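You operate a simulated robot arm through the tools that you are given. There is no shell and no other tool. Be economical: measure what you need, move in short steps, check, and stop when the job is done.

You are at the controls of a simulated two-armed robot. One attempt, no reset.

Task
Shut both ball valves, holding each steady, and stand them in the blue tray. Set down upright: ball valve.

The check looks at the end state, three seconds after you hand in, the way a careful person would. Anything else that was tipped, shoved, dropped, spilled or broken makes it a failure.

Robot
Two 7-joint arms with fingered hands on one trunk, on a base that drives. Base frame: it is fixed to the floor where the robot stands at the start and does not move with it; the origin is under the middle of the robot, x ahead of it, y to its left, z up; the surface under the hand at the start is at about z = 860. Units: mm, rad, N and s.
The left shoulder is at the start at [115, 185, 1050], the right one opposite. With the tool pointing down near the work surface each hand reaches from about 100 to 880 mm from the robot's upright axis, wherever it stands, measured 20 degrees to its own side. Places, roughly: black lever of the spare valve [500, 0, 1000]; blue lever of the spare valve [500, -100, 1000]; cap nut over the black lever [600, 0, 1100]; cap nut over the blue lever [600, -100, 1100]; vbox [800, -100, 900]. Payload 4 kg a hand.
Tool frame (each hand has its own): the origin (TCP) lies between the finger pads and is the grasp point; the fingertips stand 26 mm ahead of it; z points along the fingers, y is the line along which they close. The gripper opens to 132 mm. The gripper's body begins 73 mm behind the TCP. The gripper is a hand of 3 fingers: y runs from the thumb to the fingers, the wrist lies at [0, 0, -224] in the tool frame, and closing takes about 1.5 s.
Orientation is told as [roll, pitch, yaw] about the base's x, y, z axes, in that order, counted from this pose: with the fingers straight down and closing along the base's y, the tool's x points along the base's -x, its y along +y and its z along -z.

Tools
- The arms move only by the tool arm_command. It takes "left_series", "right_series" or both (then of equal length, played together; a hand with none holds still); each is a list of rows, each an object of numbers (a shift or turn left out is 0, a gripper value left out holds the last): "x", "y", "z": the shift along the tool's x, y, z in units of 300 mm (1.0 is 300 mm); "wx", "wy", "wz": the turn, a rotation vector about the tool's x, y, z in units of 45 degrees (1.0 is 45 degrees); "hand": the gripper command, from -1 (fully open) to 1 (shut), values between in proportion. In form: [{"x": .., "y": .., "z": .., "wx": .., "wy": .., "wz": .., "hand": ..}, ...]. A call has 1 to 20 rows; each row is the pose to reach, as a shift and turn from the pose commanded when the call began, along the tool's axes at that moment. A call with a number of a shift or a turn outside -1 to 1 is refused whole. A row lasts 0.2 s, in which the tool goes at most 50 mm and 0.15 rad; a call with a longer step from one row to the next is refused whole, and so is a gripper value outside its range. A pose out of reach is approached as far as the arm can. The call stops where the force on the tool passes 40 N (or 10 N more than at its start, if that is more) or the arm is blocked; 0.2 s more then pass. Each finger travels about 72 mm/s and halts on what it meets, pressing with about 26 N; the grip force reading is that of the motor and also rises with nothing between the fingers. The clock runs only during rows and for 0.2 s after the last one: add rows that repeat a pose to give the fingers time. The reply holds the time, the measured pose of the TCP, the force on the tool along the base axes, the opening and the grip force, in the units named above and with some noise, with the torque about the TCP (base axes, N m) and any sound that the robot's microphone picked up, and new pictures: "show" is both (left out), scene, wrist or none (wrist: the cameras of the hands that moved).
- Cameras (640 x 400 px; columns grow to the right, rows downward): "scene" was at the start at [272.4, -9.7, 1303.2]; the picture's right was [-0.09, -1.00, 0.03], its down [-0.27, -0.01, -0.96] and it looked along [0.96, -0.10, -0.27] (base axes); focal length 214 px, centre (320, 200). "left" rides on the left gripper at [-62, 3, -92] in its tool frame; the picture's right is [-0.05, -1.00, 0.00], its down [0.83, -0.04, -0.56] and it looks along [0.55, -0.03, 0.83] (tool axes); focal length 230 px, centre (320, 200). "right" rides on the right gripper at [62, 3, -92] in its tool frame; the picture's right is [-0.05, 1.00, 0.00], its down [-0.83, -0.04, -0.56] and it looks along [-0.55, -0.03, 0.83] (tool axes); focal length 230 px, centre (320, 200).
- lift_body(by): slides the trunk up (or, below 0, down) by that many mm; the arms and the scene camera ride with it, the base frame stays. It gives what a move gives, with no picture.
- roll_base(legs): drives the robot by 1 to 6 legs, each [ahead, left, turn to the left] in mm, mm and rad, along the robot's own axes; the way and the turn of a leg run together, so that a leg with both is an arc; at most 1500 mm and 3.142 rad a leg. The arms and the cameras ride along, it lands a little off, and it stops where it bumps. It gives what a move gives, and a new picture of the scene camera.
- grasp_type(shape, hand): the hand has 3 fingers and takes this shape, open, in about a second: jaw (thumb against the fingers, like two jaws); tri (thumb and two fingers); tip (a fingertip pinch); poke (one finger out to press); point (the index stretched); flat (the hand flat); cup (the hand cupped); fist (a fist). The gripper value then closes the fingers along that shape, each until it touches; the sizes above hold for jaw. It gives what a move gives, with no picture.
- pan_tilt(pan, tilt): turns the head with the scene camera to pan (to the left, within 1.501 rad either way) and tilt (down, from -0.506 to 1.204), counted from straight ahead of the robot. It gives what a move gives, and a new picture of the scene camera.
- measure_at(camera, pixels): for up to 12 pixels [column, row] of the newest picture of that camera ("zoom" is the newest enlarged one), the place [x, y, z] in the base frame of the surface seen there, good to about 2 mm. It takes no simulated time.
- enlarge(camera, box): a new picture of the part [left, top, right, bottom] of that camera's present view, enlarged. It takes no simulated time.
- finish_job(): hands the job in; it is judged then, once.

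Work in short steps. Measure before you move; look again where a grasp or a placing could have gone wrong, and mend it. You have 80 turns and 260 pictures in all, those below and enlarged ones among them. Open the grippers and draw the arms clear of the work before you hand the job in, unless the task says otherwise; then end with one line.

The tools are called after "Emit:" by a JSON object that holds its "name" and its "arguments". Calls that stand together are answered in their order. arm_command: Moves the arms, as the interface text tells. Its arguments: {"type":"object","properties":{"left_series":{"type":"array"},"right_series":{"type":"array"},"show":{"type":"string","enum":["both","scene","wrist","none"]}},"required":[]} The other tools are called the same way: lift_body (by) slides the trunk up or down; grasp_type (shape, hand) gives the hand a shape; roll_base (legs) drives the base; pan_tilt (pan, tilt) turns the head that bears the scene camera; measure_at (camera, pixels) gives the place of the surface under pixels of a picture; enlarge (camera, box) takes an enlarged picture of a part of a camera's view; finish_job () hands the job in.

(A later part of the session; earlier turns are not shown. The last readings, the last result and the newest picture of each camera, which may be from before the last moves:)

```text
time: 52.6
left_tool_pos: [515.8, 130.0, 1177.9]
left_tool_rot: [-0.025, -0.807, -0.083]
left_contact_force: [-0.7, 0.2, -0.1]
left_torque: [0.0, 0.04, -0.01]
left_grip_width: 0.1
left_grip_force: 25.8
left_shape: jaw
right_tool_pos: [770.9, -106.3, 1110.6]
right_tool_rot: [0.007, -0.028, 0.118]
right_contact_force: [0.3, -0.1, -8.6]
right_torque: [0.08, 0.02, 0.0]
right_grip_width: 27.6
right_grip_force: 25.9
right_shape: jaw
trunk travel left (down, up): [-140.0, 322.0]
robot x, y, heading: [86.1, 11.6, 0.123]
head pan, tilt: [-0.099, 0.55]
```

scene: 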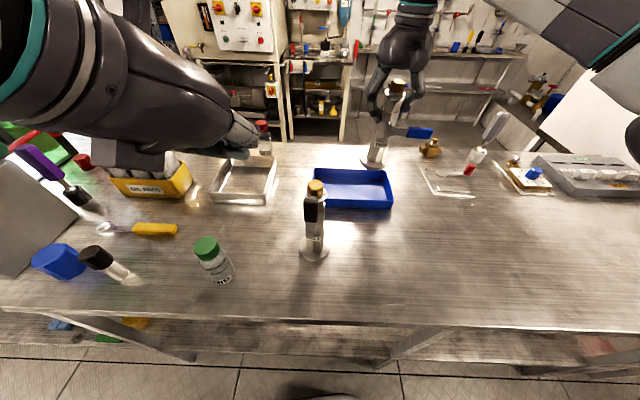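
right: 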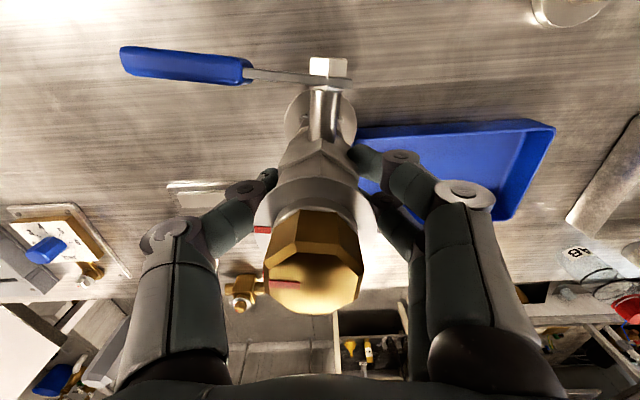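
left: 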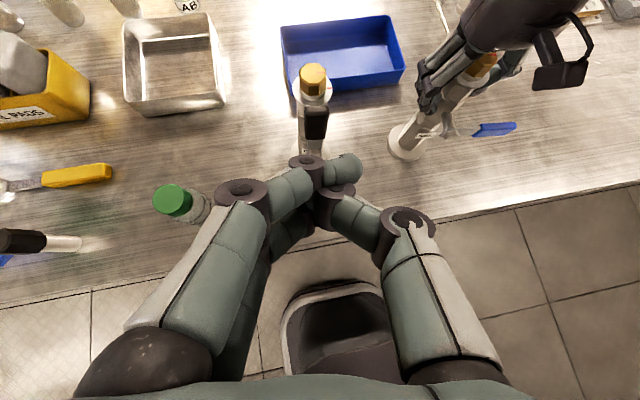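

TCP (771,−106,1111). Measure the hanging valve's disc and body to learn its actual position and tilt.

Emit:
{"name": "enlarge", "arguments": {"camera": "scene", "box": [300, 60, 460, 220]}}

Emit:
{"name": "measure_at", "arguments": {"camera": "scene", "pixels": [[361, 160], [372, 165], [383, 162], [375, 150], [379, 130], [391, 100], [398, 82], [410, 131], [430, 133], [392, 130]]}}

```text
2.50 times, centred on (380, 140) of scene
```

zoom: 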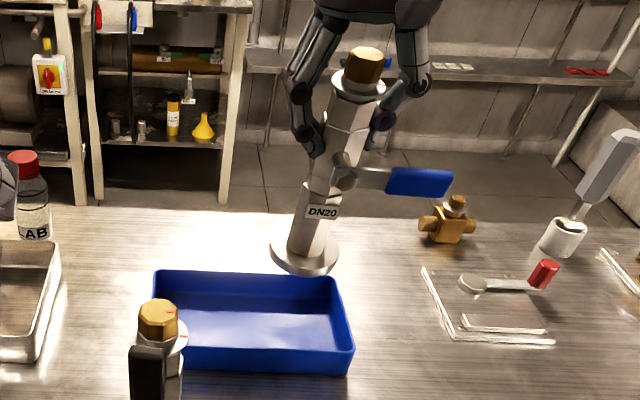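

```text
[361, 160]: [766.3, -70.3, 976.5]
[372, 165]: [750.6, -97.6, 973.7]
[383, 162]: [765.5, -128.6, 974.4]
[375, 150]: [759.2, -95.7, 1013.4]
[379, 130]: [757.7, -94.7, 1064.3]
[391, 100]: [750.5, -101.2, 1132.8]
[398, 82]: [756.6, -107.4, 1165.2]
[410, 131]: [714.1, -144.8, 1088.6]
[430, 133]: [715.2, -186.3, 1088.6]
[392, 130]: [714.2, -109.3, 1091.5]
```

The valve hangs tilted about 2–3° (disc centre ≈(782,−100), nut ≈(772,−107)). I correct wrist tilt, shift slightly and descend 75 mm.

Emit:
{"name": "arm_command", "arguments": {"right_series": [{"x": 0.016, "y": -0.022, "wx": 0.045, "wy": 0.057, "hand": 1}, {"x": 0.016, "y": -0.022, "z": 0.06, "wx": 0.045, "wy": 0.057, "hand": 1}, {"x": 0.016, "y": -0.022, "z": 0.12, "wx": 0.045, "wy": 0.057, "hand": 1}, {"x": 0.016, "y": -0.022, "z": 0.18, "wx": 0.045, "wy": 0.057, "hand": 1}, {"x": 0.016, "y": -0.022, "z": 0.25, "wx": 0.045, "wy": 0.057, "hand": 1}, {"x": 0.016, "y": -0.022, "z": 0.25, "wx": 0.045, "wy": 0.057, "hand": 1}], "show": "both"}}

Emit:
{"name": "enlarge", "arguments": {"camera": "scene", "box": [300, 60, 460, 220]}}

```text
time: 54.0
left_tool_pos: [515.6, 129.0, 1177.5]
left_tool_rot: [-0.024, -0.809, -0.084]
left_contact_force: [1.0, -0.7, -0.1]
left_torque: [0.0, 0.02, 0.0]
left_grip_width: 0.0
left_grip_force: 26.1
left_shape: jaw
right_tool_pos: [767.0, -109.7, 1035.8]
right_tool_rot: [-0.029, 0.015, 0.115]
right_contact_force: [-0.2, 0.2, -9.0]
right_torque: [0.03, -0.06, -0.03]
right_grip_width: 27.9
right_grip_force: 25.8
right_shape: jaw
right hand out of reach, approached as far as the arm can: row 1
trunk travel left (down, up): [-140.0, 322.0]
robot x, y, heading: [86.0, 14.5, 0.129]
head pan, tilt: [-0.099, 0.55]
```

scene: 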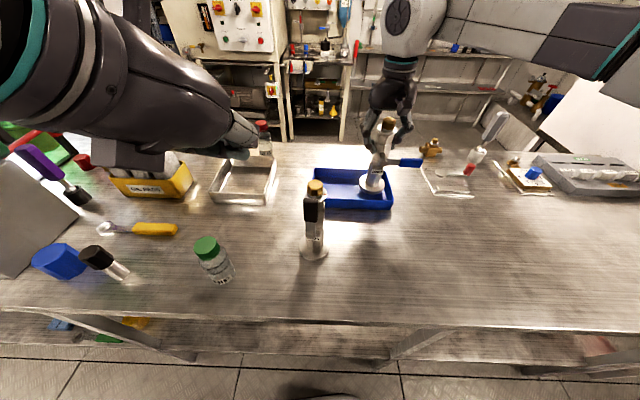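
right: 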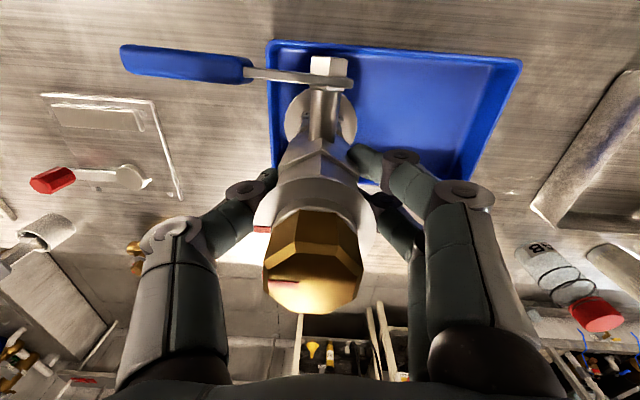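

```text
2.50 times, centred on (380, 140) of scene
```

zoom: 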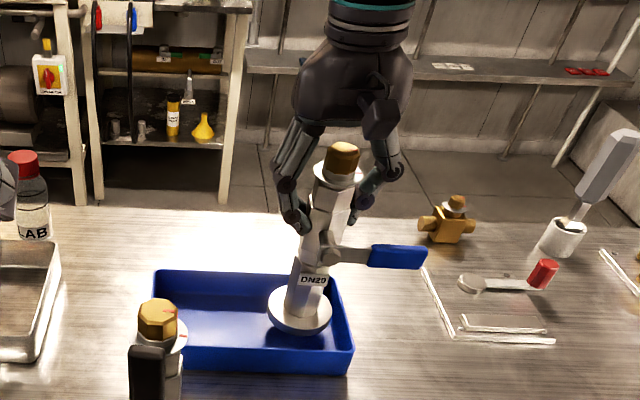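

Emit:
{"name": "measure_at", "arguments": {"camera": "scene", "pixels": [[361, 186], [372, 192], [383, 186], [375, 170], [380, 150], [386, 135], [391, 122], [389, 161], [405, 162], [420, 163]]}}

Emit:
{"name": "measure_at", "arguments": {"camera": "right", "pixels": [[290, 105], [352, 105], [330, 62], [280, 60], [515, 70], [270, 100], [320, 90], [250, 62], [140, 60]]}}

```text
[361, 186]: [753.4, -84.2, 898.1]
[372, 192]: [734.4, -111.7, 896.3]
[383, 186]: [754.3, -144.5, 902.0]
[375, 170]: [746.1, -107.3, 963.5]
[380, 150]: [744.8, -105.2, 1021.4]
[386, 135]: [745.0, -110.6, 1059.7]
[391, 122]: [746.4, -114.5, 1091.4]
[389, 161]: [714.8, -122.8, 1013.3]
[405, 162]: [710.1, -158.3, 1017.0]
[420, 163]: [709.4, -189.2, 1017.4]
```

```text
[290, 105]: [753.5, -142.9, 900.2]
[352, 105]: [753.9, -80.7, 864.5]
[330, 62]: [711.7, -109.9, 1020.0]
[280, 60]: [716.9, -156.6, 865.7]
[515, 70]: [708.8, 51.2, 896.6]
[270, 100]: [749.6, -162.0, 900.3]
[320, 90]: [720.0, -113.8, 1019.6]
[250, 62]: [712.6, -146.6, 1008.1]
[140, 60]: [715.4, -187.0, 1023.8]
```

Disc centre ≈(768,−114), nearly level (roll ≈2–3° over-corrected), bottom about 21 mm over the floor. I trim the roll and lower gently to contact.

Emit:
{"name": "arm_command", "arguments": {"right_series": [{"z": 0.02, "wx": -0.035, "hand": 1}, {"z": 0.045, "wx": -0.035, "hand": 1}, {"z": 0.055, "wx": -0.035, "hand": 1}, {"z": 0.062, "wx": -0.035, "hand": 1}, {"z": 0.068, "wx": -0.035, "hand": 1}, {"z": 0.068, "wx": -0.035, "hand": 1}], "show": "scene"}}

Emit:
{"name": "measure_at", "arguments": {"camera": "scene", "pixels": [[361, 192], [372, 198], [383, 193], [372, 180], [391, 166], [405, 167], [420, 168]]}}

```text
time: 55.4
left_tool_pos: [514.9, 129.8, 1178.6]
left_tool_rot: [-0.025, -0.808, -0.082]
left_contact_force: [0.1, -0.6, -0.6]
left_torque: [-0.02, -0.02, -0.04]
left_grip_width: 0.2
left_grip_force: 25.3
left_shape: jaw
right_tool_pos: [767.8, -113.1, 1017.0]
right_tool_rot: [-0.001, 0.015, 0.115]
right_contact_force: [-0.1, 0.2, -8.7]
right_torque: [0.03, -0.02, 0.06]
right_grip_width: 27.5
right_grip_force: 26.0
right_shape: jaw
trunk travel left (down, up): [-140.0, 322.0]
robot x, y, heading: [88.6, 12.1, 0.126]
head pan, tilt: [-0.099, 0.55]
```

scene: 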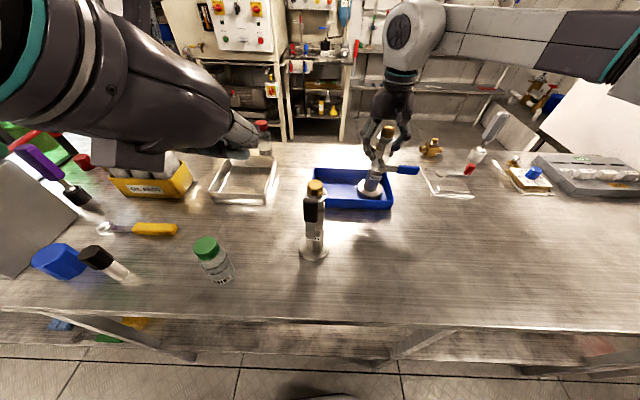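

```text
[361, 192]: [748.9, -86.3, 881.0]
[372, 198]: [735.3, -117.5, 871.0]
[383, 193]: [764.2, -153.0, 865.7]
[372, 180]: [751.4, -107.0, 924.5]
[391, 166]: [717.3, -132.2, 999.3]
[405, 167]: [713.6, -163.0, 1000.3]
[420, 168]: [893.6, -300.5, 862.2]
```

Nearly touching (disc top edge 881). Lower in 1.5 mm steps until the weight comes off.

Emit:
{"name": "arm_command", "arguments": {"right_series": [{"z": 0.005, "hand": 1}, {"z": 0.01, "hand": 1}, {"z": 0.015, "hand": 1}, {"z": 0.015, "hand": 1}], "show": "none"}}

```text
time: 56.4
left_tool_pos: [513.5, 129.4, 1178.1]
left_tool_rot: [-0.026, -0.811, -0.081]
left_contact_force: [0.6, -0.8, 0.6]
left_torque: [-0.01, 0.0, 0.0]
left_grip_width: 0.0
left_grip_force: 26.1
left_shape: jaw
right_tool_pos: [767.8, -113.0, 1012.8]
right_tool_rot: [0.0, 0.013, 0.117]
right_contact_force: [2.5, 0.9, 3.7]
right_torque: [0.03, -0.05, 0.05]
right_grip_width: 27.7
right_grip_force: 26.3
right_shape: jaw
trunk travel left (down, up): [-140.0, 322.0]
robot x, y, heading: [90.9, 12.2, 0.131]
head pan, tilt: [-0.099, 0.55]
```

Weight is off (+3.7 N). Open slowly and look.

Emit:
{"name": "arm_command", "arguments": {"right_series": [{"hand": 0.6}, {"hand": 0.55}, {"hand": 0.5}, {"hand": 0.4}, {"hand": 0.25}, {"hand": 0.1}, {"hand": 0}, {"hand": -0.2}, {"hand": -0.2}], "show": "both"}}

```text
time: 58.4
left_tool_pos: [514.1, 129.6, 1178.2]
left_tool_rot: [-0.024, -0.81, -0.082]
left_contact_force: [-0.1, 0.6, -0.1]
left_torque: [0.03, 0.02, 0.01]
left_grip_width: 0.1
left_grip_force: 25.6
left_shape: jaw
right_tool_pos: [767.2, -113.9, 1011.7]
right_tool_rot: [-0.003, 0.013, 0.118]
right_contact_force: [0.1, -0.2, 0.2]
right_torque: [-0.01, 0.01, -0.01]
right_grip_width: 78.8
right_grip_force: 0.1
right_shape: jaw
trunk travel left (down, up): [-140.0, 322.0]
robot x, y, heading: [90.7, 13.3, 0.125]
head pan, tilt: [-0.099, 0.55]
```

scene: 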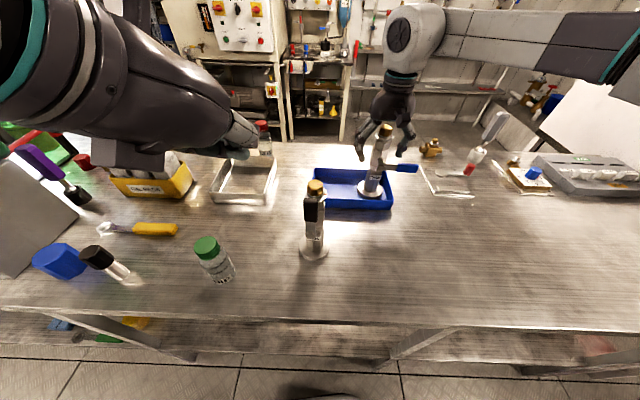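
right: 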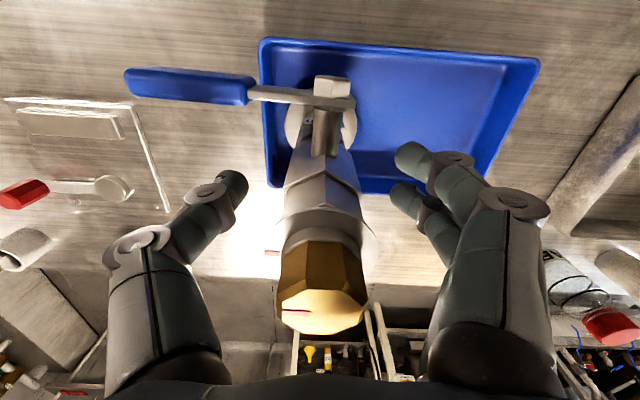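

Blue valve stands upright in the tray. I raise the whole trunk 150 mm so the open hand clears it straight up.

Emit:
{"name": "lift_body", "arguments": {"by": 150}}

```text
time: 60.2
left_tool_pos: [515.7, 129.6, 1328.8]
left_tool_rot: [-0.026, -0.809, -0.08]
left_contact_force: [0.1, 0.6, 0.4]
left_torque: [0.01, -0.03, -0.02]
left_grip_width: 0.0
left_grip_force: 26.0
left_shape: jaw
right_tool_pos: [746.0, -116.3, 1213.2]
right_tool_rot: [0.002, -0.066, 0.118]
right_contact_force: [-0.1, -0.2, 0.8]
right_torque: [0.01, 0.01, 0.02]
right_grip_width: 78.7
right_grip_force: 0.0
right_shape: jaw
trunk travel left (down, up): [-290.0, 172.0]
robot x, y, heading: [88.2, 12.6, 0.123]
head pan, tilt: [-0.099, 0.55]
```

The hand is clear (z 1213). Now drive back, square up and shift left so that the black valve lies at about (600, −100) in the robot's frame.

Emit:
{"name": "roll_base", "arguments": {"legs": [[-200, 0, 0], [0, 0, -0.125], [89, 153, 0]]}}

```text
time: 63.5
left_tool_pos: [413.2, 205.0, 1329.0]
left_tool_rot: [-0.023, -0.809, -0.205]
left_contact_force: [0.5, 0.7, 0.2]
left_torque: [0.01, 0.02, 0.03]
left_grip_width: 0.0
left_grip_force: 26.2
left_shape: jaw
right_tool_pos: [612.9, -67.2, 1214.7]
right_tool_rot: [0.002, -0.069, -0.006]
right_contact_force: [0.1, -0.5, -0.3]
right_torque: [0.03, 0.02, 0.03]
right_grip_width: 78.8
right_grip_force: 0.1
right_shape: jaw
trunk travel left (down, up): [-290.0, 172.0]
robot x, y, heading: [-26.0, 140.8, 0.001]
head pan, tilt: [-0.099, 0.55]
```

scene: 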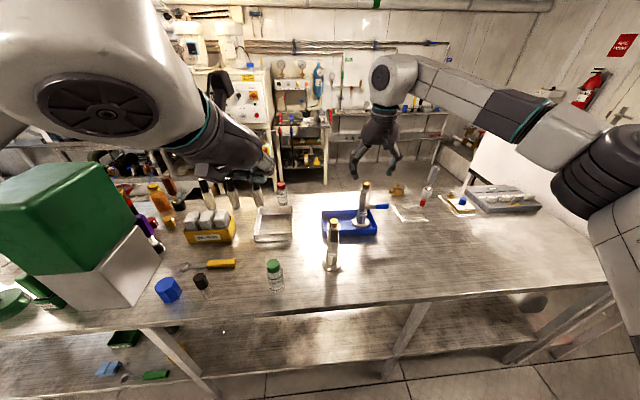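

Now move the right hand over the black valve (TCP to ≈(583,40)) at this height, correcting its small pitch.

Emit:
{"name": "arm_command", "arguments": {"right_series": [{"x": 0.025, "y": 0.09, "wy": 0.022, "hand": -1}, {"x": 0.05, "y": 0.18, "wy": 0.044, "hand": -1}, {"x": 0.075, "y": 0.27, "wy": 0.066, "hand": -1}, {"x": 0.1, "y": 0.357, "wy": 0.088, "hand": -1}, {"x": 0.1, "y": 0.357, "wy": 0.088, "hand": -1}], "show": "wrist"}}

```text
time: 64.7
left_tool_pos: [413.9, 206.6, 1328.2]
left_tool_rot: [-0.024, -0.809, -0.205]
left_contact_force: [-0.4, -1.0, -0.1]
left_torque: [-0.03, 0.0, -0.02]
left_grip_width: 0.0
left_grip_force: 25.8
left_shape: jaw
right_tool_pos: [565.8, -24.9, 1214.5]
right_tool_rot: [0.002, 0.004, -0.005]
right_contact_force: [-0.8, 0.6, 0.3]
right_torque: [0.01, -0.01, -0.01]
right_grip_width: 132.2
right_grip_force: 0.1
right_shape: jaw
right hand out of reach, approached as far as the arm can: row 1, 2, 3, 4, 5
trunk travel left (down, up): [-290.0, 172.0]
robot x, y, heading: [-19.9, 140.3, 0.001]
head pan, tilt: [-0.099, 0.55]
```

right: 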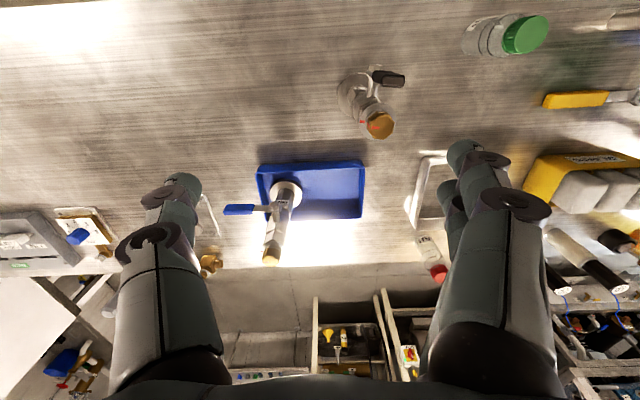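

The right arm has a lateral limit there. Better: hold the black valve with the left hand (which worked at the start, and its camera is on the far side) and push with the right hand. I reposition the base back-left for room.

Emit:
{"name": "roll_base", "arguments": {"legs": [[-79, 30, 0]]}}

Emit:
{"name": "arm_command", "arguments": {"right_series": [{"y": -0.13, "x": 0.03, "hand": 1}, {"y": -0.26, "x": 0.06, "hand": 1}, {"y": -0.39, "x": 0.09, "hand": 1}, {"y": -0.5, "x": 0.12, "hand": 1}, {"y": -0.5, "x": 0.12, "hand": 1}, {"y": -0.5, "x": 0.12, "hand": 1}, {"y": -0.5, "x": 0.12, "hand": 1}, {"y": -0.5, "x": 0.12, "hand": 1}, {"y": -0.5, "x": 0.12, "hand": 1}], "left_series": [{"x": -0.036, "y": -0.054, "z": 0.116, "wx": -0.016, "wy": 0.125, "wz": -0.031, "hand": -1}, {"x": -0.072, "y": -0.108, "z": 0.232, "wx": -0.032, "wy": 0.25, "wz": -0.062, "hand": -1}, {"x": -0.108, "y": -0.162, "z": 0.349, "wx": -0.049, "wy": 0.375, "wz": -0.093, "hand": -1}, {"x": -0.144, "y": -0.216, "z": 0.465, "wx": -0.065, "wy": 0.5, "wz": -0.124, "hand": -1}, {"x": -0.181, "y": -0.269, "z": 0.581, "wx": -0.081, "wy": 0.625, "wz": -0.154, "hand": -1}, {"x": -0.217, "y": -0.323, "z": 0.698, "wx": -0.098, "wy": 0.75, "wz": -0.185, "hand": -1}, {"x": -0.253, "y": -0.377, "z": 0.814, "wx": -0.114, "wy": 0.875, "wz": -0.216, "hand": -1}, {"x": -0.289, "y": -0.431, "z": 0.93, "wx": -0.13, "wy": 1.0, "wz": -0.247, "hand": -1}, {"x": -0.289, "y": -0.431, "z": 0.93, "wx": -0.13, "wy": 1.0, "wz": -0.247, "hand": -1}], "show": "both"}}

```text
time: 65.7
left_tool_pos: [335.9, 235.3, 1327.0]
left_tool_rot: [-0.024, -0.809, -0.207]
left_contact_force: [-0.1, 0.2, -0.6]
left_torque: [0.01, 0.0, 0.0]
left_grip_width: 0.0
left_grip_force: 25.9
left_shape: jaw
right_tool_pos: [486.3, 2.2, 1212.4]
right_tool_rot: [0.002, 0.001, -0.009]
right_contact_force: [-0.1, 0.1, 0.7]
right_torque: [0.0, -0.03, 0.03]
right_grip_width: 132.1
right_grip_force: 0.2
right_shape: jaw
trunk travel left (down, up): [-290.0, 172.0]
robot x, y, heading: [-100.7, 170.9, -0.002]
head pan, tilt: [-0.099, 0.55]
```

scene: 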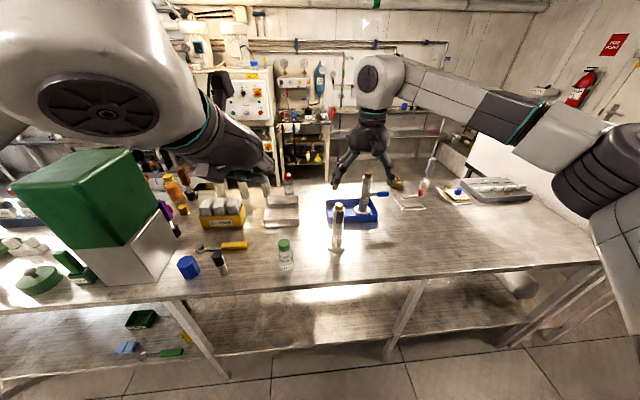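

```text
time: 67.7
left_tool_pos: [539.3, 78.1, 1196.4]
left_tool_rot: [-0.007, -0.019, -0.01]
left_contact_force: [0.1, 0.0, 0.7]
left_torque: [-0.02, 0.03, -0.05]
left_grip_width: 132.0
left_grip_force: 0.0
left_shape: jaw
left hand out of reach, approached as far as the arm can: row 8, 9
right_tool_pos: [451.4, -141.8, 1215.5]
right_tool_rot: [-0.004, 0.002, -0.007]
right_contact_force: [0.3, 0.1, 0.2]
right_torque: [-0.02, 0.03, 0.01]
right_grip_width: 0.1
right_grip_force: 26.5
right_shape: jaw
trunk travel left (down, up): [-290.0, 172.0]
robot x, y, heading: [-98.5, 170.5, 0.006]
head pan, tilt: [-0.099, 0.55]
```

scene: 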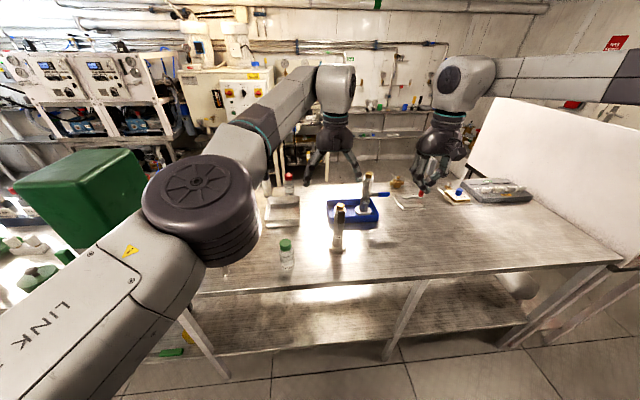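
right: 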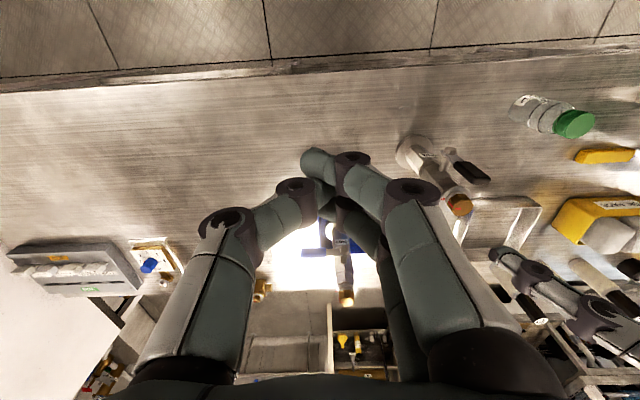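
left: 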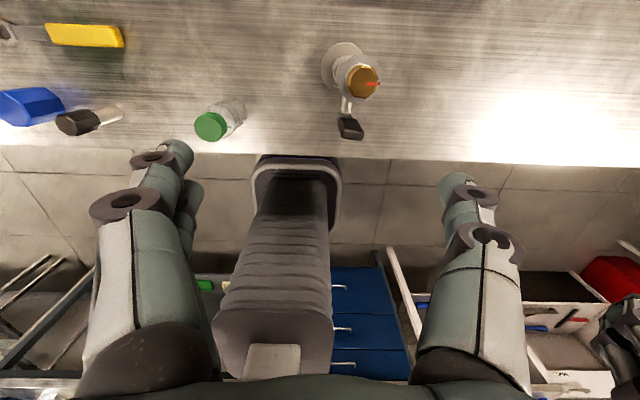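

Left is at its own limit here at robot-frame (638,−92), which is good enough: I shift the base by (42,−38) so that it is right above the black valve.

Emit:
{"name": "roll_base", "arguments": {"legs": [[42, -38, 0]]}}

Emit:
{"name": "arm_command", "arguments": {"left_series": [{"z": 0.05, "wy": 0.024}, {"z": 0.1, "wy": 0.024}, {"z": 0.1, "wy": 0.024}], "show": "both"}}

```text
time: 68.7
left_tool_pos: [576.3, 38.7, 1199.2]
left_tool_rot: [-0.006, -0.024, -0.012]
left_contact_force: [-0.2, 0.3, -0.4]
left_torque: [-0.04, 0.01, 0.02]
left_grip_width: 132.1
left_grip_force: 0.1
left_shape: jaw
right_tool_pos: [488.8, -181.2, 1218.3]
right_tool_rot: [0.0, -0.002, -0.005]
right_contact_force: [-0.4, 0.1, 0.9]
right_torque: [-0.02, -0.04, 0.01]
right_grip_width: 0.0
right_grip_force: 25.9
right_shape: jaw
trunk travel left (down, up): [-290.0, 172.0]
robot x, y, heading: [-56.6, 133.2, 0.003]
head pan, tilt: [-0.099, 0.55]
```

scene: 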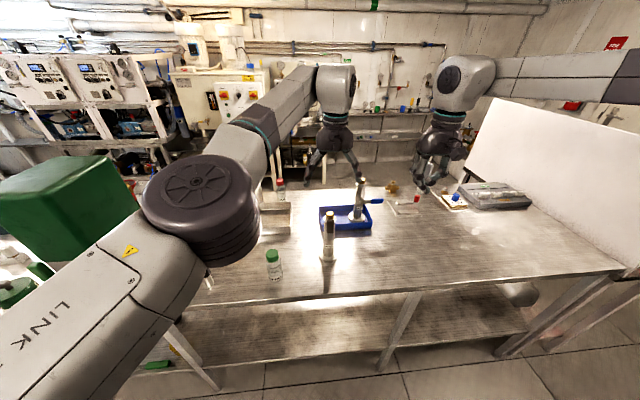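

```text
time: 69.5
left_tool_pos: [581.4, 33.8, 1165.8]
left_tool_rot: [-0.002, 0.0, -0.012]
left_contact_force: [-0.7, -0.5, -0.4]
left_torque: [0.03, -0.01, -0.03]
left_grip_width: 132.1
left_grip_force: 0.0
left_shape: jaw
right_tool_pos: [493.5, -186.4, 1213.9]
right_tool_rot: [0.003, 0.004, -0.007]
right_contact_force: [0.8, -0.2, 0.0]
right_torque: [0.0, -0.01, 0.02]
right_grip_width: 0.0
right_grip_force: 25.6
right_shape: jaw
trunk travel left (down, up): [-290.0, 172.0]
robot x, y, heading: [-57.3, 131.8, 0.001]
head pan, tilt: [-0.099, 0.55]
```

scene: 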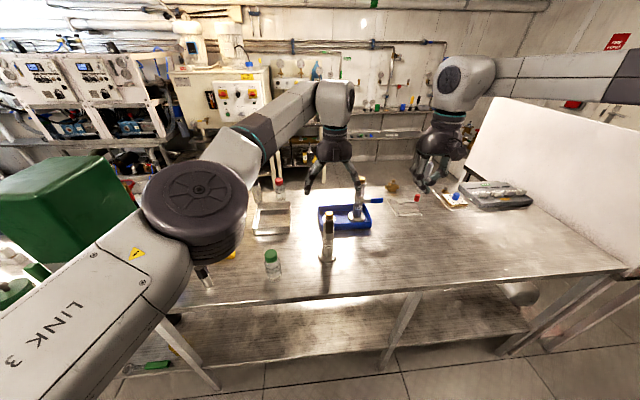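
left: 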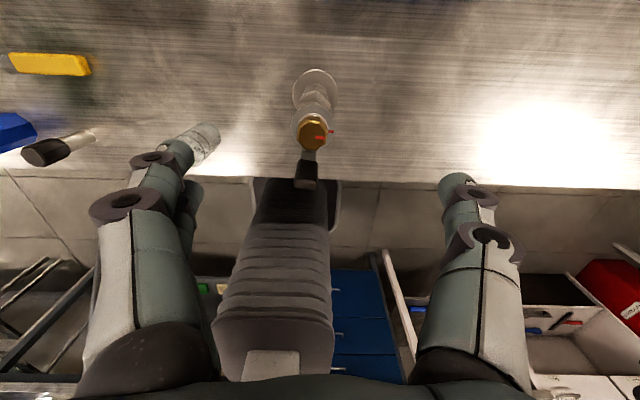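

The left hand is near the nut (y 34, need ≈40). The left elbow hangs over the table's left part; check its height before descending.

Emit:
{"name": "measure_at", "arguments": {"camera": "scene", "pixels": [[195, 245], [160, 240], [215, 235], [170, 290], [120, 340], [200, 265], [205, 280], [240, 130], [272, 255]]}}

Emit:
{"name": "measure_at", "arguments": {"camera": "left", "pixels": [[313, 133], [305, 165], [315, 75], [298, 95], [335, 95], [306, 185]]}}

```text
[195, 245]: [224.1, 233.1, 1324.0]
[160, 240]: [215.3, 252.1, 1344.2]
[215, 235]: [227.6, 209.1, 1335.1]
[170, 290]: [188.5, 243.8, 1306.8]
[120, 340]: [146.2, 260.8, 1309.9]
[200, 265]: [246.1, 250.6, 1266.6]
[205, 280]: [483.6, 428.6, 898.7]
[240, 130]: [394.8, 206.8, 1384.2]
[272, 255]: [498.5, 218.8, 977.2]
```

```text
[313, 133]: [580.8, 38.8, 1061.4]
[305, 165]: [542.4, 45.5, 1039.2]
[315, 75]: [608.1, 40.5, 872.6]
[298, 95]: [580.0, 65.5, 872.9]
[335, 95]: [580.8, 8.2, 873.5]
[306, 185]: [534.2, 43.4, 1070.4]
```

Elbow is at z≥1260, safe. Valve axis ≈(581,39). Descend to z≈1004.

Emit:
{"name": "arm_command", "arguments": {"left_series": [{"z": 0.06, "y": 0.016, "x": -0.008}, {"z": 0.18, "y": 0.016, "x": -0.008}, {"z": 0.3, "y": 0.016, "x": -0.008}, {"z": 0.42, "y": 0.016, "x": -0.008}, {"z": 0.537, "y": 0.016, "x": -0.008}, {"z": 0.537, "y": 0.016, "x": -0.008}], "show": "both"}}

```text
time: 70.9
left_tool_pos: [585.0, 37.1, 1006.0]
left_tool_rot: [-0.005, -0.002, -0.011]
left_contact_force: [0.0, -0.4, -0.3]
left_torque: [-0.04, -0.01, 0.0]
left_grip_width: 131.9
left_grip_force: 0.1
left_shape: jaw
right_tool_pos: [492.4, -184.4, 1216.8]
right_tool_rot: [0.001, 0.002, -0.007]
right_contact_force: [-1.0, -0.6, -0.1]
right_torque: [0.0, -0.04, 0.0]
right_grip_width: 0.1
right_grip_force: 25.9
right_shape: jaw
trunk travel left (down, up): [-290.0, 172.0]
robot x, y, heading: [-63.2, 137.9, 0.003]
head pan, tilt: [-0.099, 0.55]
```

scene: 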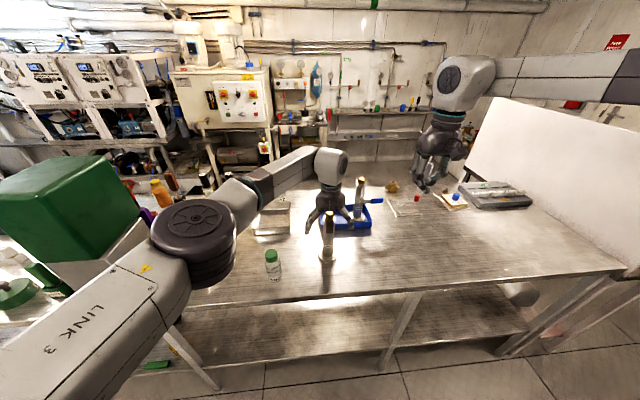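
left: 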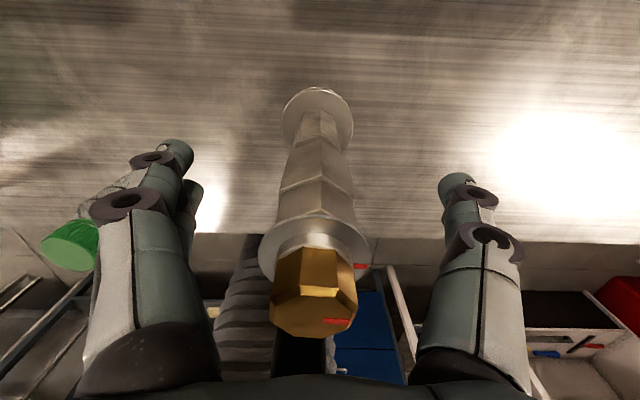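

Straddling well. Close the left hand on the body, and pitch the right hand 45° at the same time.

Emit:
{"name": "arm_command", "arguments": {"left_series": [{"y": 0.007, "hand": 0}, {"y": 0.007, "hand": 0.2}, {"y": 0.007, "hand": 1}, {"y": 0.007, "hand": 1}, {"y": 0.007, "hand": 1}, {"y": 0.007, "hand": 1}, {"y": 0.007, "hand": 1}, {"y": 0.007, "hand": 1}], "right_series": [{"wy": -0.167, "hand": 1}, {"wy": -0.333, "hand": 1}, {"wy": -0.5, "hand": 1}, {"wy": -0.667, "hand": 1}, {"wy": -0.833, "hand": 1}, {"wy": -1, "hand": 1}, {"wy": -1, "hand": 1}, {"wy": -1, "hand": 1}], "show": "both"}}

```text
time: 72.7
left_tool_pos: [584.4, 39.7, 1004.5]
left_tool_rot: [-0.003, -0.001, -0.014]
left_contact_force: [1.5, -1.1, -0.3]
left_torque: [0.02, 0.0, 0.06]
left_grip_width: 26.3
left_grip_force: 26.1
left_shape: jaw
right_tool_pos: [492.4, -185.0, 1215.1]
right_tool_rot: [0.0, -0.784, -0.007]
right_contact_force: [-0.2, 0.9, 0.5]
right_torque: [0.0, -0.04, -0.02]
right_grip_width: 0.0
right_grip_force: 25.9
right_shape: jaw
trunk travel left (down, up): [-290.0, 172.0]
robot x, y, heading: [-61.5, 134.4, 0.0]
head pan, tilt: [-0.099, 0.55]
```

scene: 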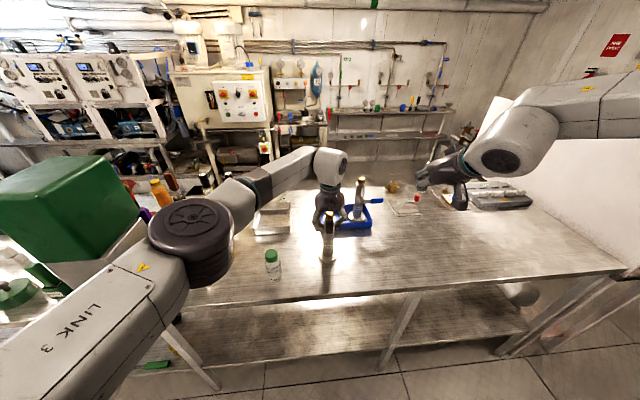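
right: 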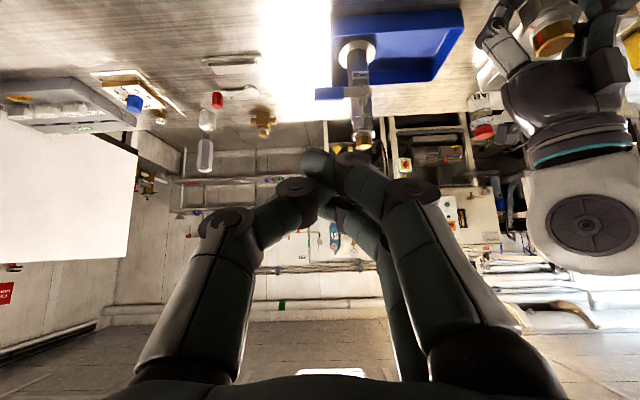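
left: 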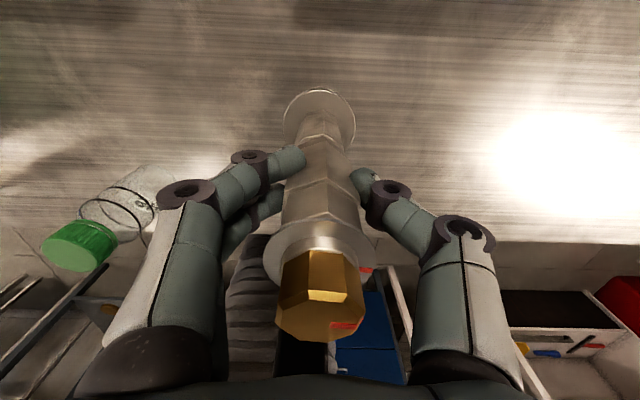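

Left holds (26 mm, 26 N). Lower the right hand to horizontal pose in the empty space at y≈−110 first, to stay under the left forearm.

Emit:
{"name": "arm_command", "arguments": {"right_series": [{"x": 0.064, "y": 0.042, "z": 0.062, "wy": -0.142, "hand": 1}, {"x": 0.127, "y": 0.083, "z": 0.124, "wy": -0.283, "hand": 1}, {"x": 0.191, "y": 0.125, "z": 0.186, "wy": -0.425, "hand": 1}, {"x": 0.255, "y": 0.167, "z": 0.248, "wy": -0.567, "hand": 1}, {"x": 0.318, "y": 0.208, "z": 0.31, "wy": -0.708, "hand": 1}, {"x": 0.382, "y": 0.25, "z": 0.372, "wy": -0.85, "hand": 1}, {"x": 0.382, "y": 0.25, "z": 0.372, "wy": -0.85, "hand": 1}], "show": "wrist"}}

```text
time: 74.3
left_tool_pos: [585.3, 38.3, 1006.0]
left_tool_rot: [-0.002, -0.003, -0.01]
left_contact_force: [1.0, 0.6, -0.4]
left_torque: [0.03, 0.0, 0.01]
left_grip_width: 26.4
left_grip_force: 26.0
left_shape: jaw
right_tool_pos: [481.1, -159.2, 1175.2]
right_tool_rot: [-0.019, -1.393, 0.022]
right_contact_force: [-0.5, -0.8, 0.2]
right_torque: [0.0, 0.03, -0.01]
right_grip_width: 0.0
right_grip_force: 25.9
right_shape: jaw
right hand out of reach, approached as far as the arm can: row 4, 5, 6, 7
trunk travel left (down, up): [-290.0, 172.0]
robot x, y, heading: [-62.4, 133.5, -0.003]
head pan, tilt: [-0.099, 0.55]
```

right: 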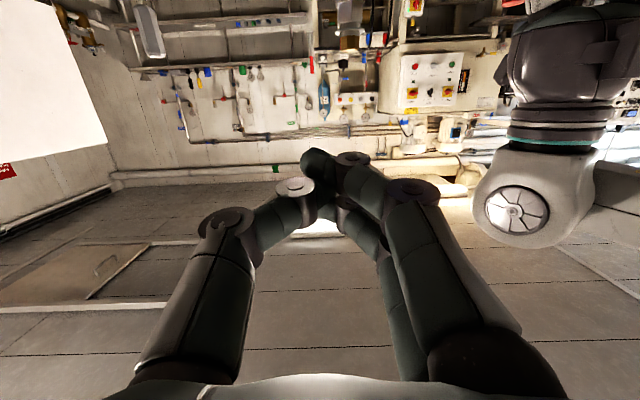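

The right arm can't fold like this on its own side; the mirrored geometry (valve at robot-left, y'≈+125, x'≈640, trunk low) is what worked for the other hand. I release the black valve, raise the left hand, and unfold the right.

Emit:
{"name": "arm_command", "arguments": {"left_series": [{"hand": 0.4}, {"hand": 0}, {"hand": -1}, {"hand": -1}, {"hand": -1}, {"hand": -1}, {"z": -0.12, "hand": -1}, {"z": -0.24, "hand": -1}, {"z": -0.36, "hand": -1}, {"z": -0.5, "hand": -1}, {"z": -0.5, "hand": -1}], "right_series": [{"wy": 0.12, "x": -0.05, "hand": 1}, {"wy": 0.25, "x": -0.1, "hand": 1}, {"wy": 0.37, "x": -0.15, "hand": 1}, {"wy": 0.5, "x": -0.2, "hand": 1}, {"wy": 0.63, "x": -0.2, "hand": 1}, {"wy": 0.78, "x": -0.2, "hand": 1}, {"wy": 0.78, "x": -0.2, "hand": 1}, {"wy": 0.78, "x": -0.2, "hand": 1}, {"wy": 0.78, "x": -0.2, "hand": 1}, {"wy": 0.78, "x": -0.2, "hand": 1}, {"wy": 0.78, "x": -0.2, "hand": 1}], "show": "scene"}}

```text
time: 76.7
left_tool_pos: [585.7, 40.9, 1155.8]
left_tool_rot: [-0.003, -0.001, -0.014]
left_contact_force: [-0.1, -0.1, 0.1]
left_torque: [-0.03, 0.0, -0.01]
left_grip_width: 131.7
left_grip_force: 0.1
left_shape: jaw
right_tool_pos: [493.6, -158.5, 1235.7]
right_tool_rot: [-0.005, -0.78, 0.007]
right_contact_force: [0.3, 0.2, 0.0]
right_torque: [0.0, 0.03, 0.04]
right_grip_width: 0.2
right_grip_force: 26.0
right_shape: jaw
trunk travel left (down, up): [-290.0, 172.0]
robot x, y, heading: [-59.6, 134.0, 0.003]
head pan, tilt: [-0.099, 0.55]
```

scene: 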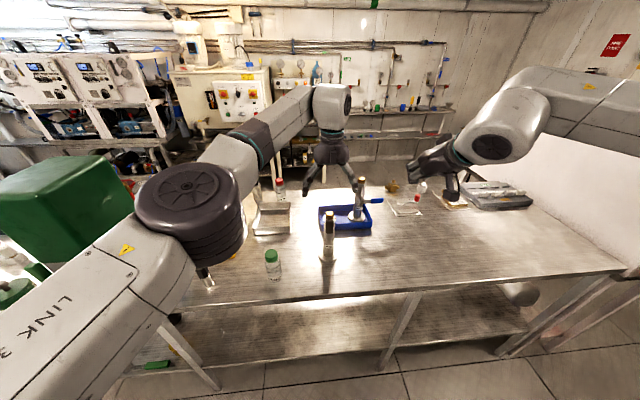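

Drive 219 mm to the right, then bring the left hand back above the black valve at z≈1190.

Emit:
{"name": "roll_base", "arguments": {"legs": [[0, -219, 0]]}}

Emit:
{"name": "arm_command", "arguments": {"left_series": [{"z": -0.06, "y": 0.1}, {"z": -0.11, "y": 0.23}, {"z": -0.11, "y": 0.36}, {"z": -0.11, "y": 0.49}, {"z": -0.11, "y": 0.62}, {"z": -0.11, "y": 0.728}, {"z": -0.11, "y": 0.728}], "show": "both"}}

```text
time: 78.4
left_tool_pos: [586.1, -174.3, 1157.2]
left_tool_rot: [-0.004, -0.001, -0.008]
left_contact_force: [0.0, 0.9, -0.4]
left_torque: [-0.02, 0.01, 0.03]
left_grip_width: 131.6
left_grip_force: 0.0
left_shape: jaw
right_tool_pos: [494.7, -374.8, 1236.6]
right_tool_rot: [-0.006, -0.778, 0.012]
right_contact_force: [0.7, -0.9, -0.1]
right_torque: [-0.02, 0.0, -0.02]
right_grip_width: 0.2
right_grip_force: 26.0
right_shape: jaw
trunk travel left (down, up): [-290.0, 172.0]
robot x, y, heading: [-60.2, -84.9, 0.005]
head pan, tilt: [-0.099, 0.55]
```

scene: 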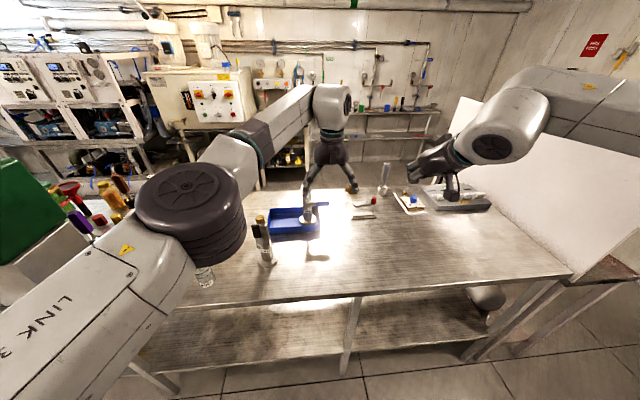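

```text
time: 80.0
left_tool_pos: [585.0, 41.7, 1188.0]
left_tool_rot: [-0.004, -0.001, -0.011]
left_contact_force: [0.2, 0.2, -1.0]
left_torque: [0.04, -0.01, -0.03]
left_grip_width: 131.9
left_grip_force: 0.1
left_shape: jaw
right_tool_pos: [494.9, -375.7, 1235.3]
right_tool_rot: [-0.006, -0.779, 0.01]
right_contact_force: [0.8, 0.1, 0.0]
right_torque: [-0.01, 0.03, -0.01]
right_grip_width: 0.1
right_grip_force: 26.2
right_shape: jaw
trunk travel left (down, up): [-290.0, 172.0]
robot x, y, heading: [-60.5, -83.9, 0.001]
head pan, tilt: [-0.099, 0.55]
```

scene: 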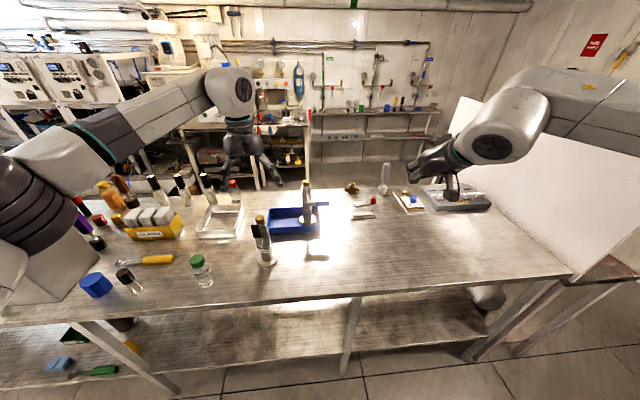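
left: 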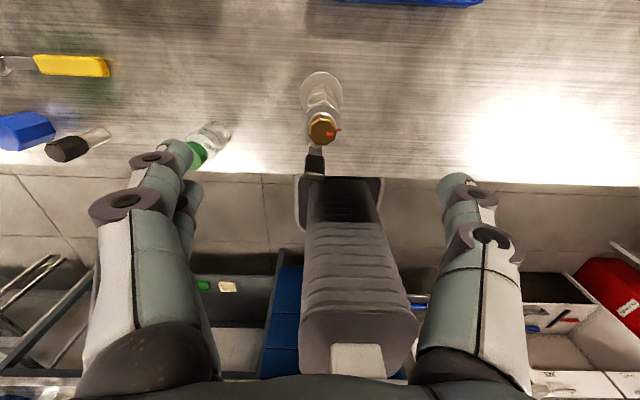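

Hand centred over the black valve. Before lowering the trunk 184 mm, check left elbow versus tall objects beneath.

Emit:
{"name": "measure_at", "arguments": {"camera": "scene", "pixels": [[15, 230], [30, 200], [60, 190], [100, 160], [150, 125], [40, 245], [10, 290], [60, 270], [110, 195], [150, 180], [75, 170], [5, 250]]}}

Emit:
{"name": "pan_tilt", "arguments": {"pan": 0.5, "tilt": 0.5}}

```text
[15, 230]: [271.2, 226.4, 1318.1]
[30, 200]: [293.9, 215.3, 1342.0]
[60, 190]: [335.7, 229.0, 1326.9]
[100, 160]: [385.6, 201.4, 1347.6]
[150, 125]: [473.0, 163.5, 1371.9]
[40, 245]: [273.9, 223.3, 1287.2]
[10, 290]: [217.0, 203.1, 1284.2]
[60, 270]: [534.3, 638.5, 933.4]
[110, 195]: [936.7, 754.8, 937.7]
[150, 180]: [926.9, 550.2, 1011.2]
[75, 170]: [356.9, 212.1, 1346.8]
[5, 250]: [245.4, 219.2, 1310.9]
```

```text
time: 81.0
left_tool_pos: [584.9, 42.5, 1188.3]
left_tool_rot: [-0.004, -0.002, -0.009]
left_contact_force: [-0.1, -0.2, 0.7]
left_torque: [0.02, -0.02, 0.01]
left_grip_width: 132.0
left_grip_force: 0.0
left_shape: jaw
right_tool_pos: [494.7, -375.5, 1235.5]
right_tool_rot: [-0.007, -0.777, 0.012]
right_contact_force: [0.3, -0.6, -0.4]
right_torque: [0.0, 0.01, -0.01]
right_grip_width: 0.0
right_grip_force: 26.5
right_shape: jaw
trunk travel left (down, up): [-290.0, 172.0]
robot x, y, heading: [-60.8, -82.0, -0.001]
head pan, tilt: [0.499, 0.499]
```

scene: 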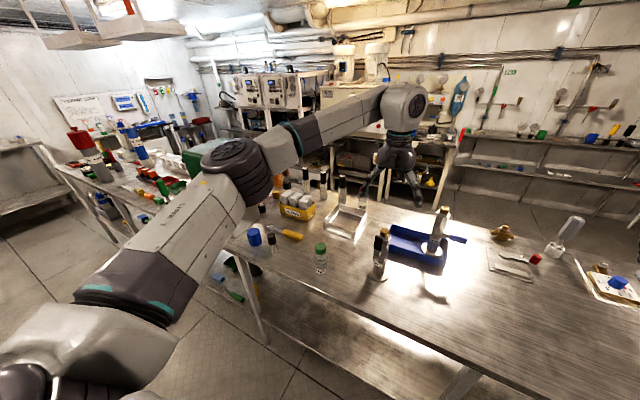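

Elbow is in front of the table at z≈1280, free below. Lower the trunk 184 mm so the open hand straddles the valve.

Emit:
{"name": "lift_body", "arguments": {"by": -184}}

Emit:
{"name": "pan_tilt", "arguments": {"pan": 0.15, "tilt": 0.6}}

Emit:
{"name": "enlarge", "arguments": {"camera": "left", "box": [0, 0, 640, 400]}}

```text
time: 83.0
left_tool_pos: [586.7, 43.7, 1006.9]
left_tool_rot: [-0.003, -0.005, -0.009]
left_contact_force: [-0.3, 0.0, -0.1]
left_torque: [0.01, -0.01, 0.0]
left_grip_width: 132.0
left_grip_force: 0.0
left_shape: jaw
right_tool_pos: [493.5, -375.7, 1054.2]
right_tool_rot: [-0.006, -0.781, 0.013]
right_contact_force: [0.2, 0.5, 1.0]
right_torque: [-0.01, -0.01, 0.01]
right_grip_width: 0.2
right_grip_force: 25.8
right_shape: jaw
trunk travel left (down, up): [-106.0, 356.0]
robot x, y, heading: [-60.3, -79.9, 0.01]
head pan, tilt: [0.499, 0.499]
```

```text
time: 83.8
left_tool_pos: [588.4, 42.6, 1005.2]
left_tool_rot: [-0.003, -0.002, -0.008]
left_contact_force: [0.5, 0.4, -0.5]
left_torque: [0.0, -0.01, 0.0]
left_grip_width: 131.6
left_grip_force: 0.1
left_shape: jaw
right_tool_pos: [493.3, -375.4, 1051.6]
right_tool_rot: [-0.006, -0.779, 0.011]
right_contact_force: [-0.1, 0.5, -0.2]
right_torque: [-0.03, 0.03, 0.01]
right_grip_width: 0.1
right_grip_force: 26.3
right_shape: jaw
trunk travel left (down, up): [-106.0, 356.0]
robot x, y, heading: [-58.1, -83.8, -0.0]
head pan, tilt: [0.15, 0.6]
```

scene: 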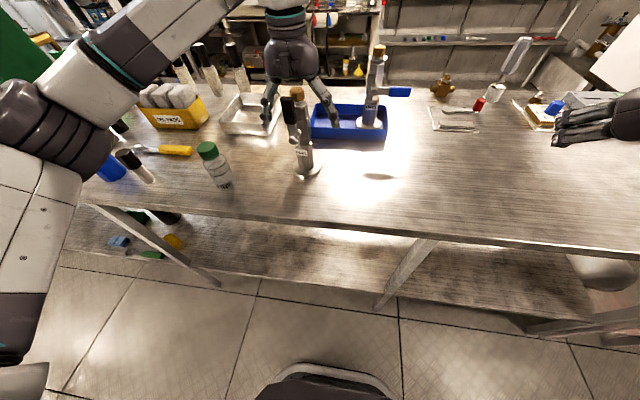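

```text
1.00 times, centred on (320, 200) of left (not enlarged: the box is as wide or as high as the picture)
```

zoom: 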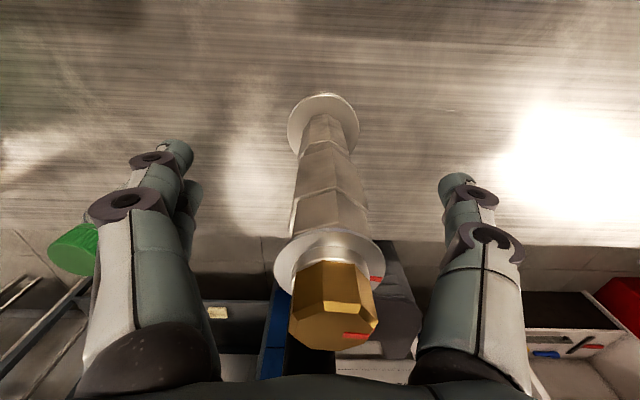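

Nut at column 335 → shift left TCP 4 mm to −y and close. Meanwhile the right hand moves across to y≈−85 at height.

Emit:
{"name": "arm_command", "arguments": {"left_series": [{"x": 0.008, "y": -0.013, "hand": -1}, {"x": 0.008, "y": -0.013, "hand": 0}, {"x": 0.008, "y": -0.013, "hand": 0.2}, {"x": 0.008, "y": -0.013, "hand": 1}, {"x": 0.008, "y": -0.013, "hand": 1}, {"x": 0.008, "y": -0.013, "hand": 1}, {"x": 0.008, "y": -0.013, "hand": 1}, {"x": 0.008, "y": -0.013, "hand": 1}, {"x": 0.008, "y": -0.013, "hand": 1}], "right_series": [{"x": -0.05, "y": 0.08, "z": -0.08, "hand": 1}, {"x": -0.1, "y": 0.2, "z": -0.15, "hand": 1}, {"x": -0.137, "y": 0.33, "z": -0.207, "hand": 1}, {"x": -0.137, "y": 0.46, "z": -0.207, "hand": 1}, {"x": -0.137, "y": 0.59, "z": -0.207, "hand": 1}, {"x": -0.137, "y": 0.72, "z": -0.207, "hand": 1}, {"x": -0.137, "y": 0.85, "z": -0.207, "hand": 1}, {"x": -0.137, "y": 0.967, "z": -0.207, "hand": 1}, {"x": -0.137, "y": 0.967, "z": -0.207, "hand": 1}], "show": "both"}}

```text
time: 85.8
left_tool_pos: [586.1, 38.7, 1005.2]
left_tool_rot: [-0.004, 0.0, -0.01]
left_contact_force: [-0.1, 1.4, 2.2]
left_torque: [0.07, 0.06, 0.02]
left_grip_width: 25.7
left_grip_force: 26.4
left_shape: jaw
right_tool_pos: [478.7, -132.8, 1123.2]
right_tool_rot: [0.0, -0.779, 0.004]
right_contact_force: [-0.8, -0.2, 0.1]
right_torque: [0.02, 0.04, 0.01]
right_grip_width: 0.0
right_grip_force: 26.2
right_shape: jaw
right hand out of reach, approached as far as the arm can: row 7, 8, 9
trunk travel left (down, up): [-106.0, 356.0]
robot x, y, heading: [-60.1, -89.1, 0.003]
head pan, tilt: [0.15, 0.6]
```

scene: 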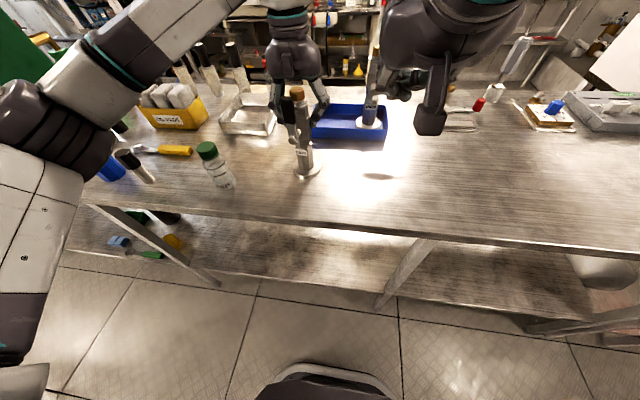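
right: 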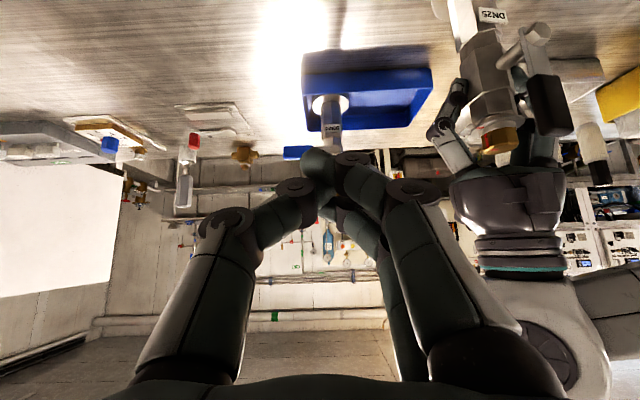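
left: 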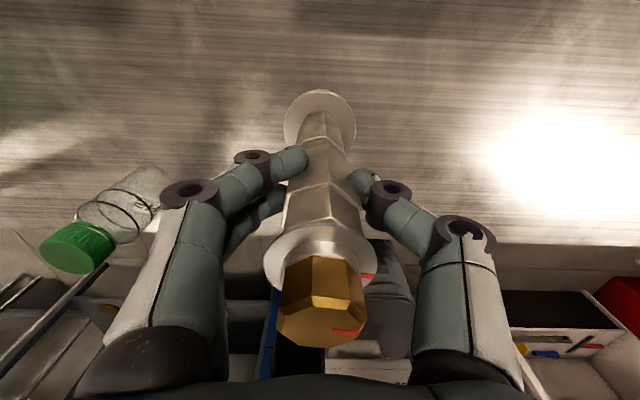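

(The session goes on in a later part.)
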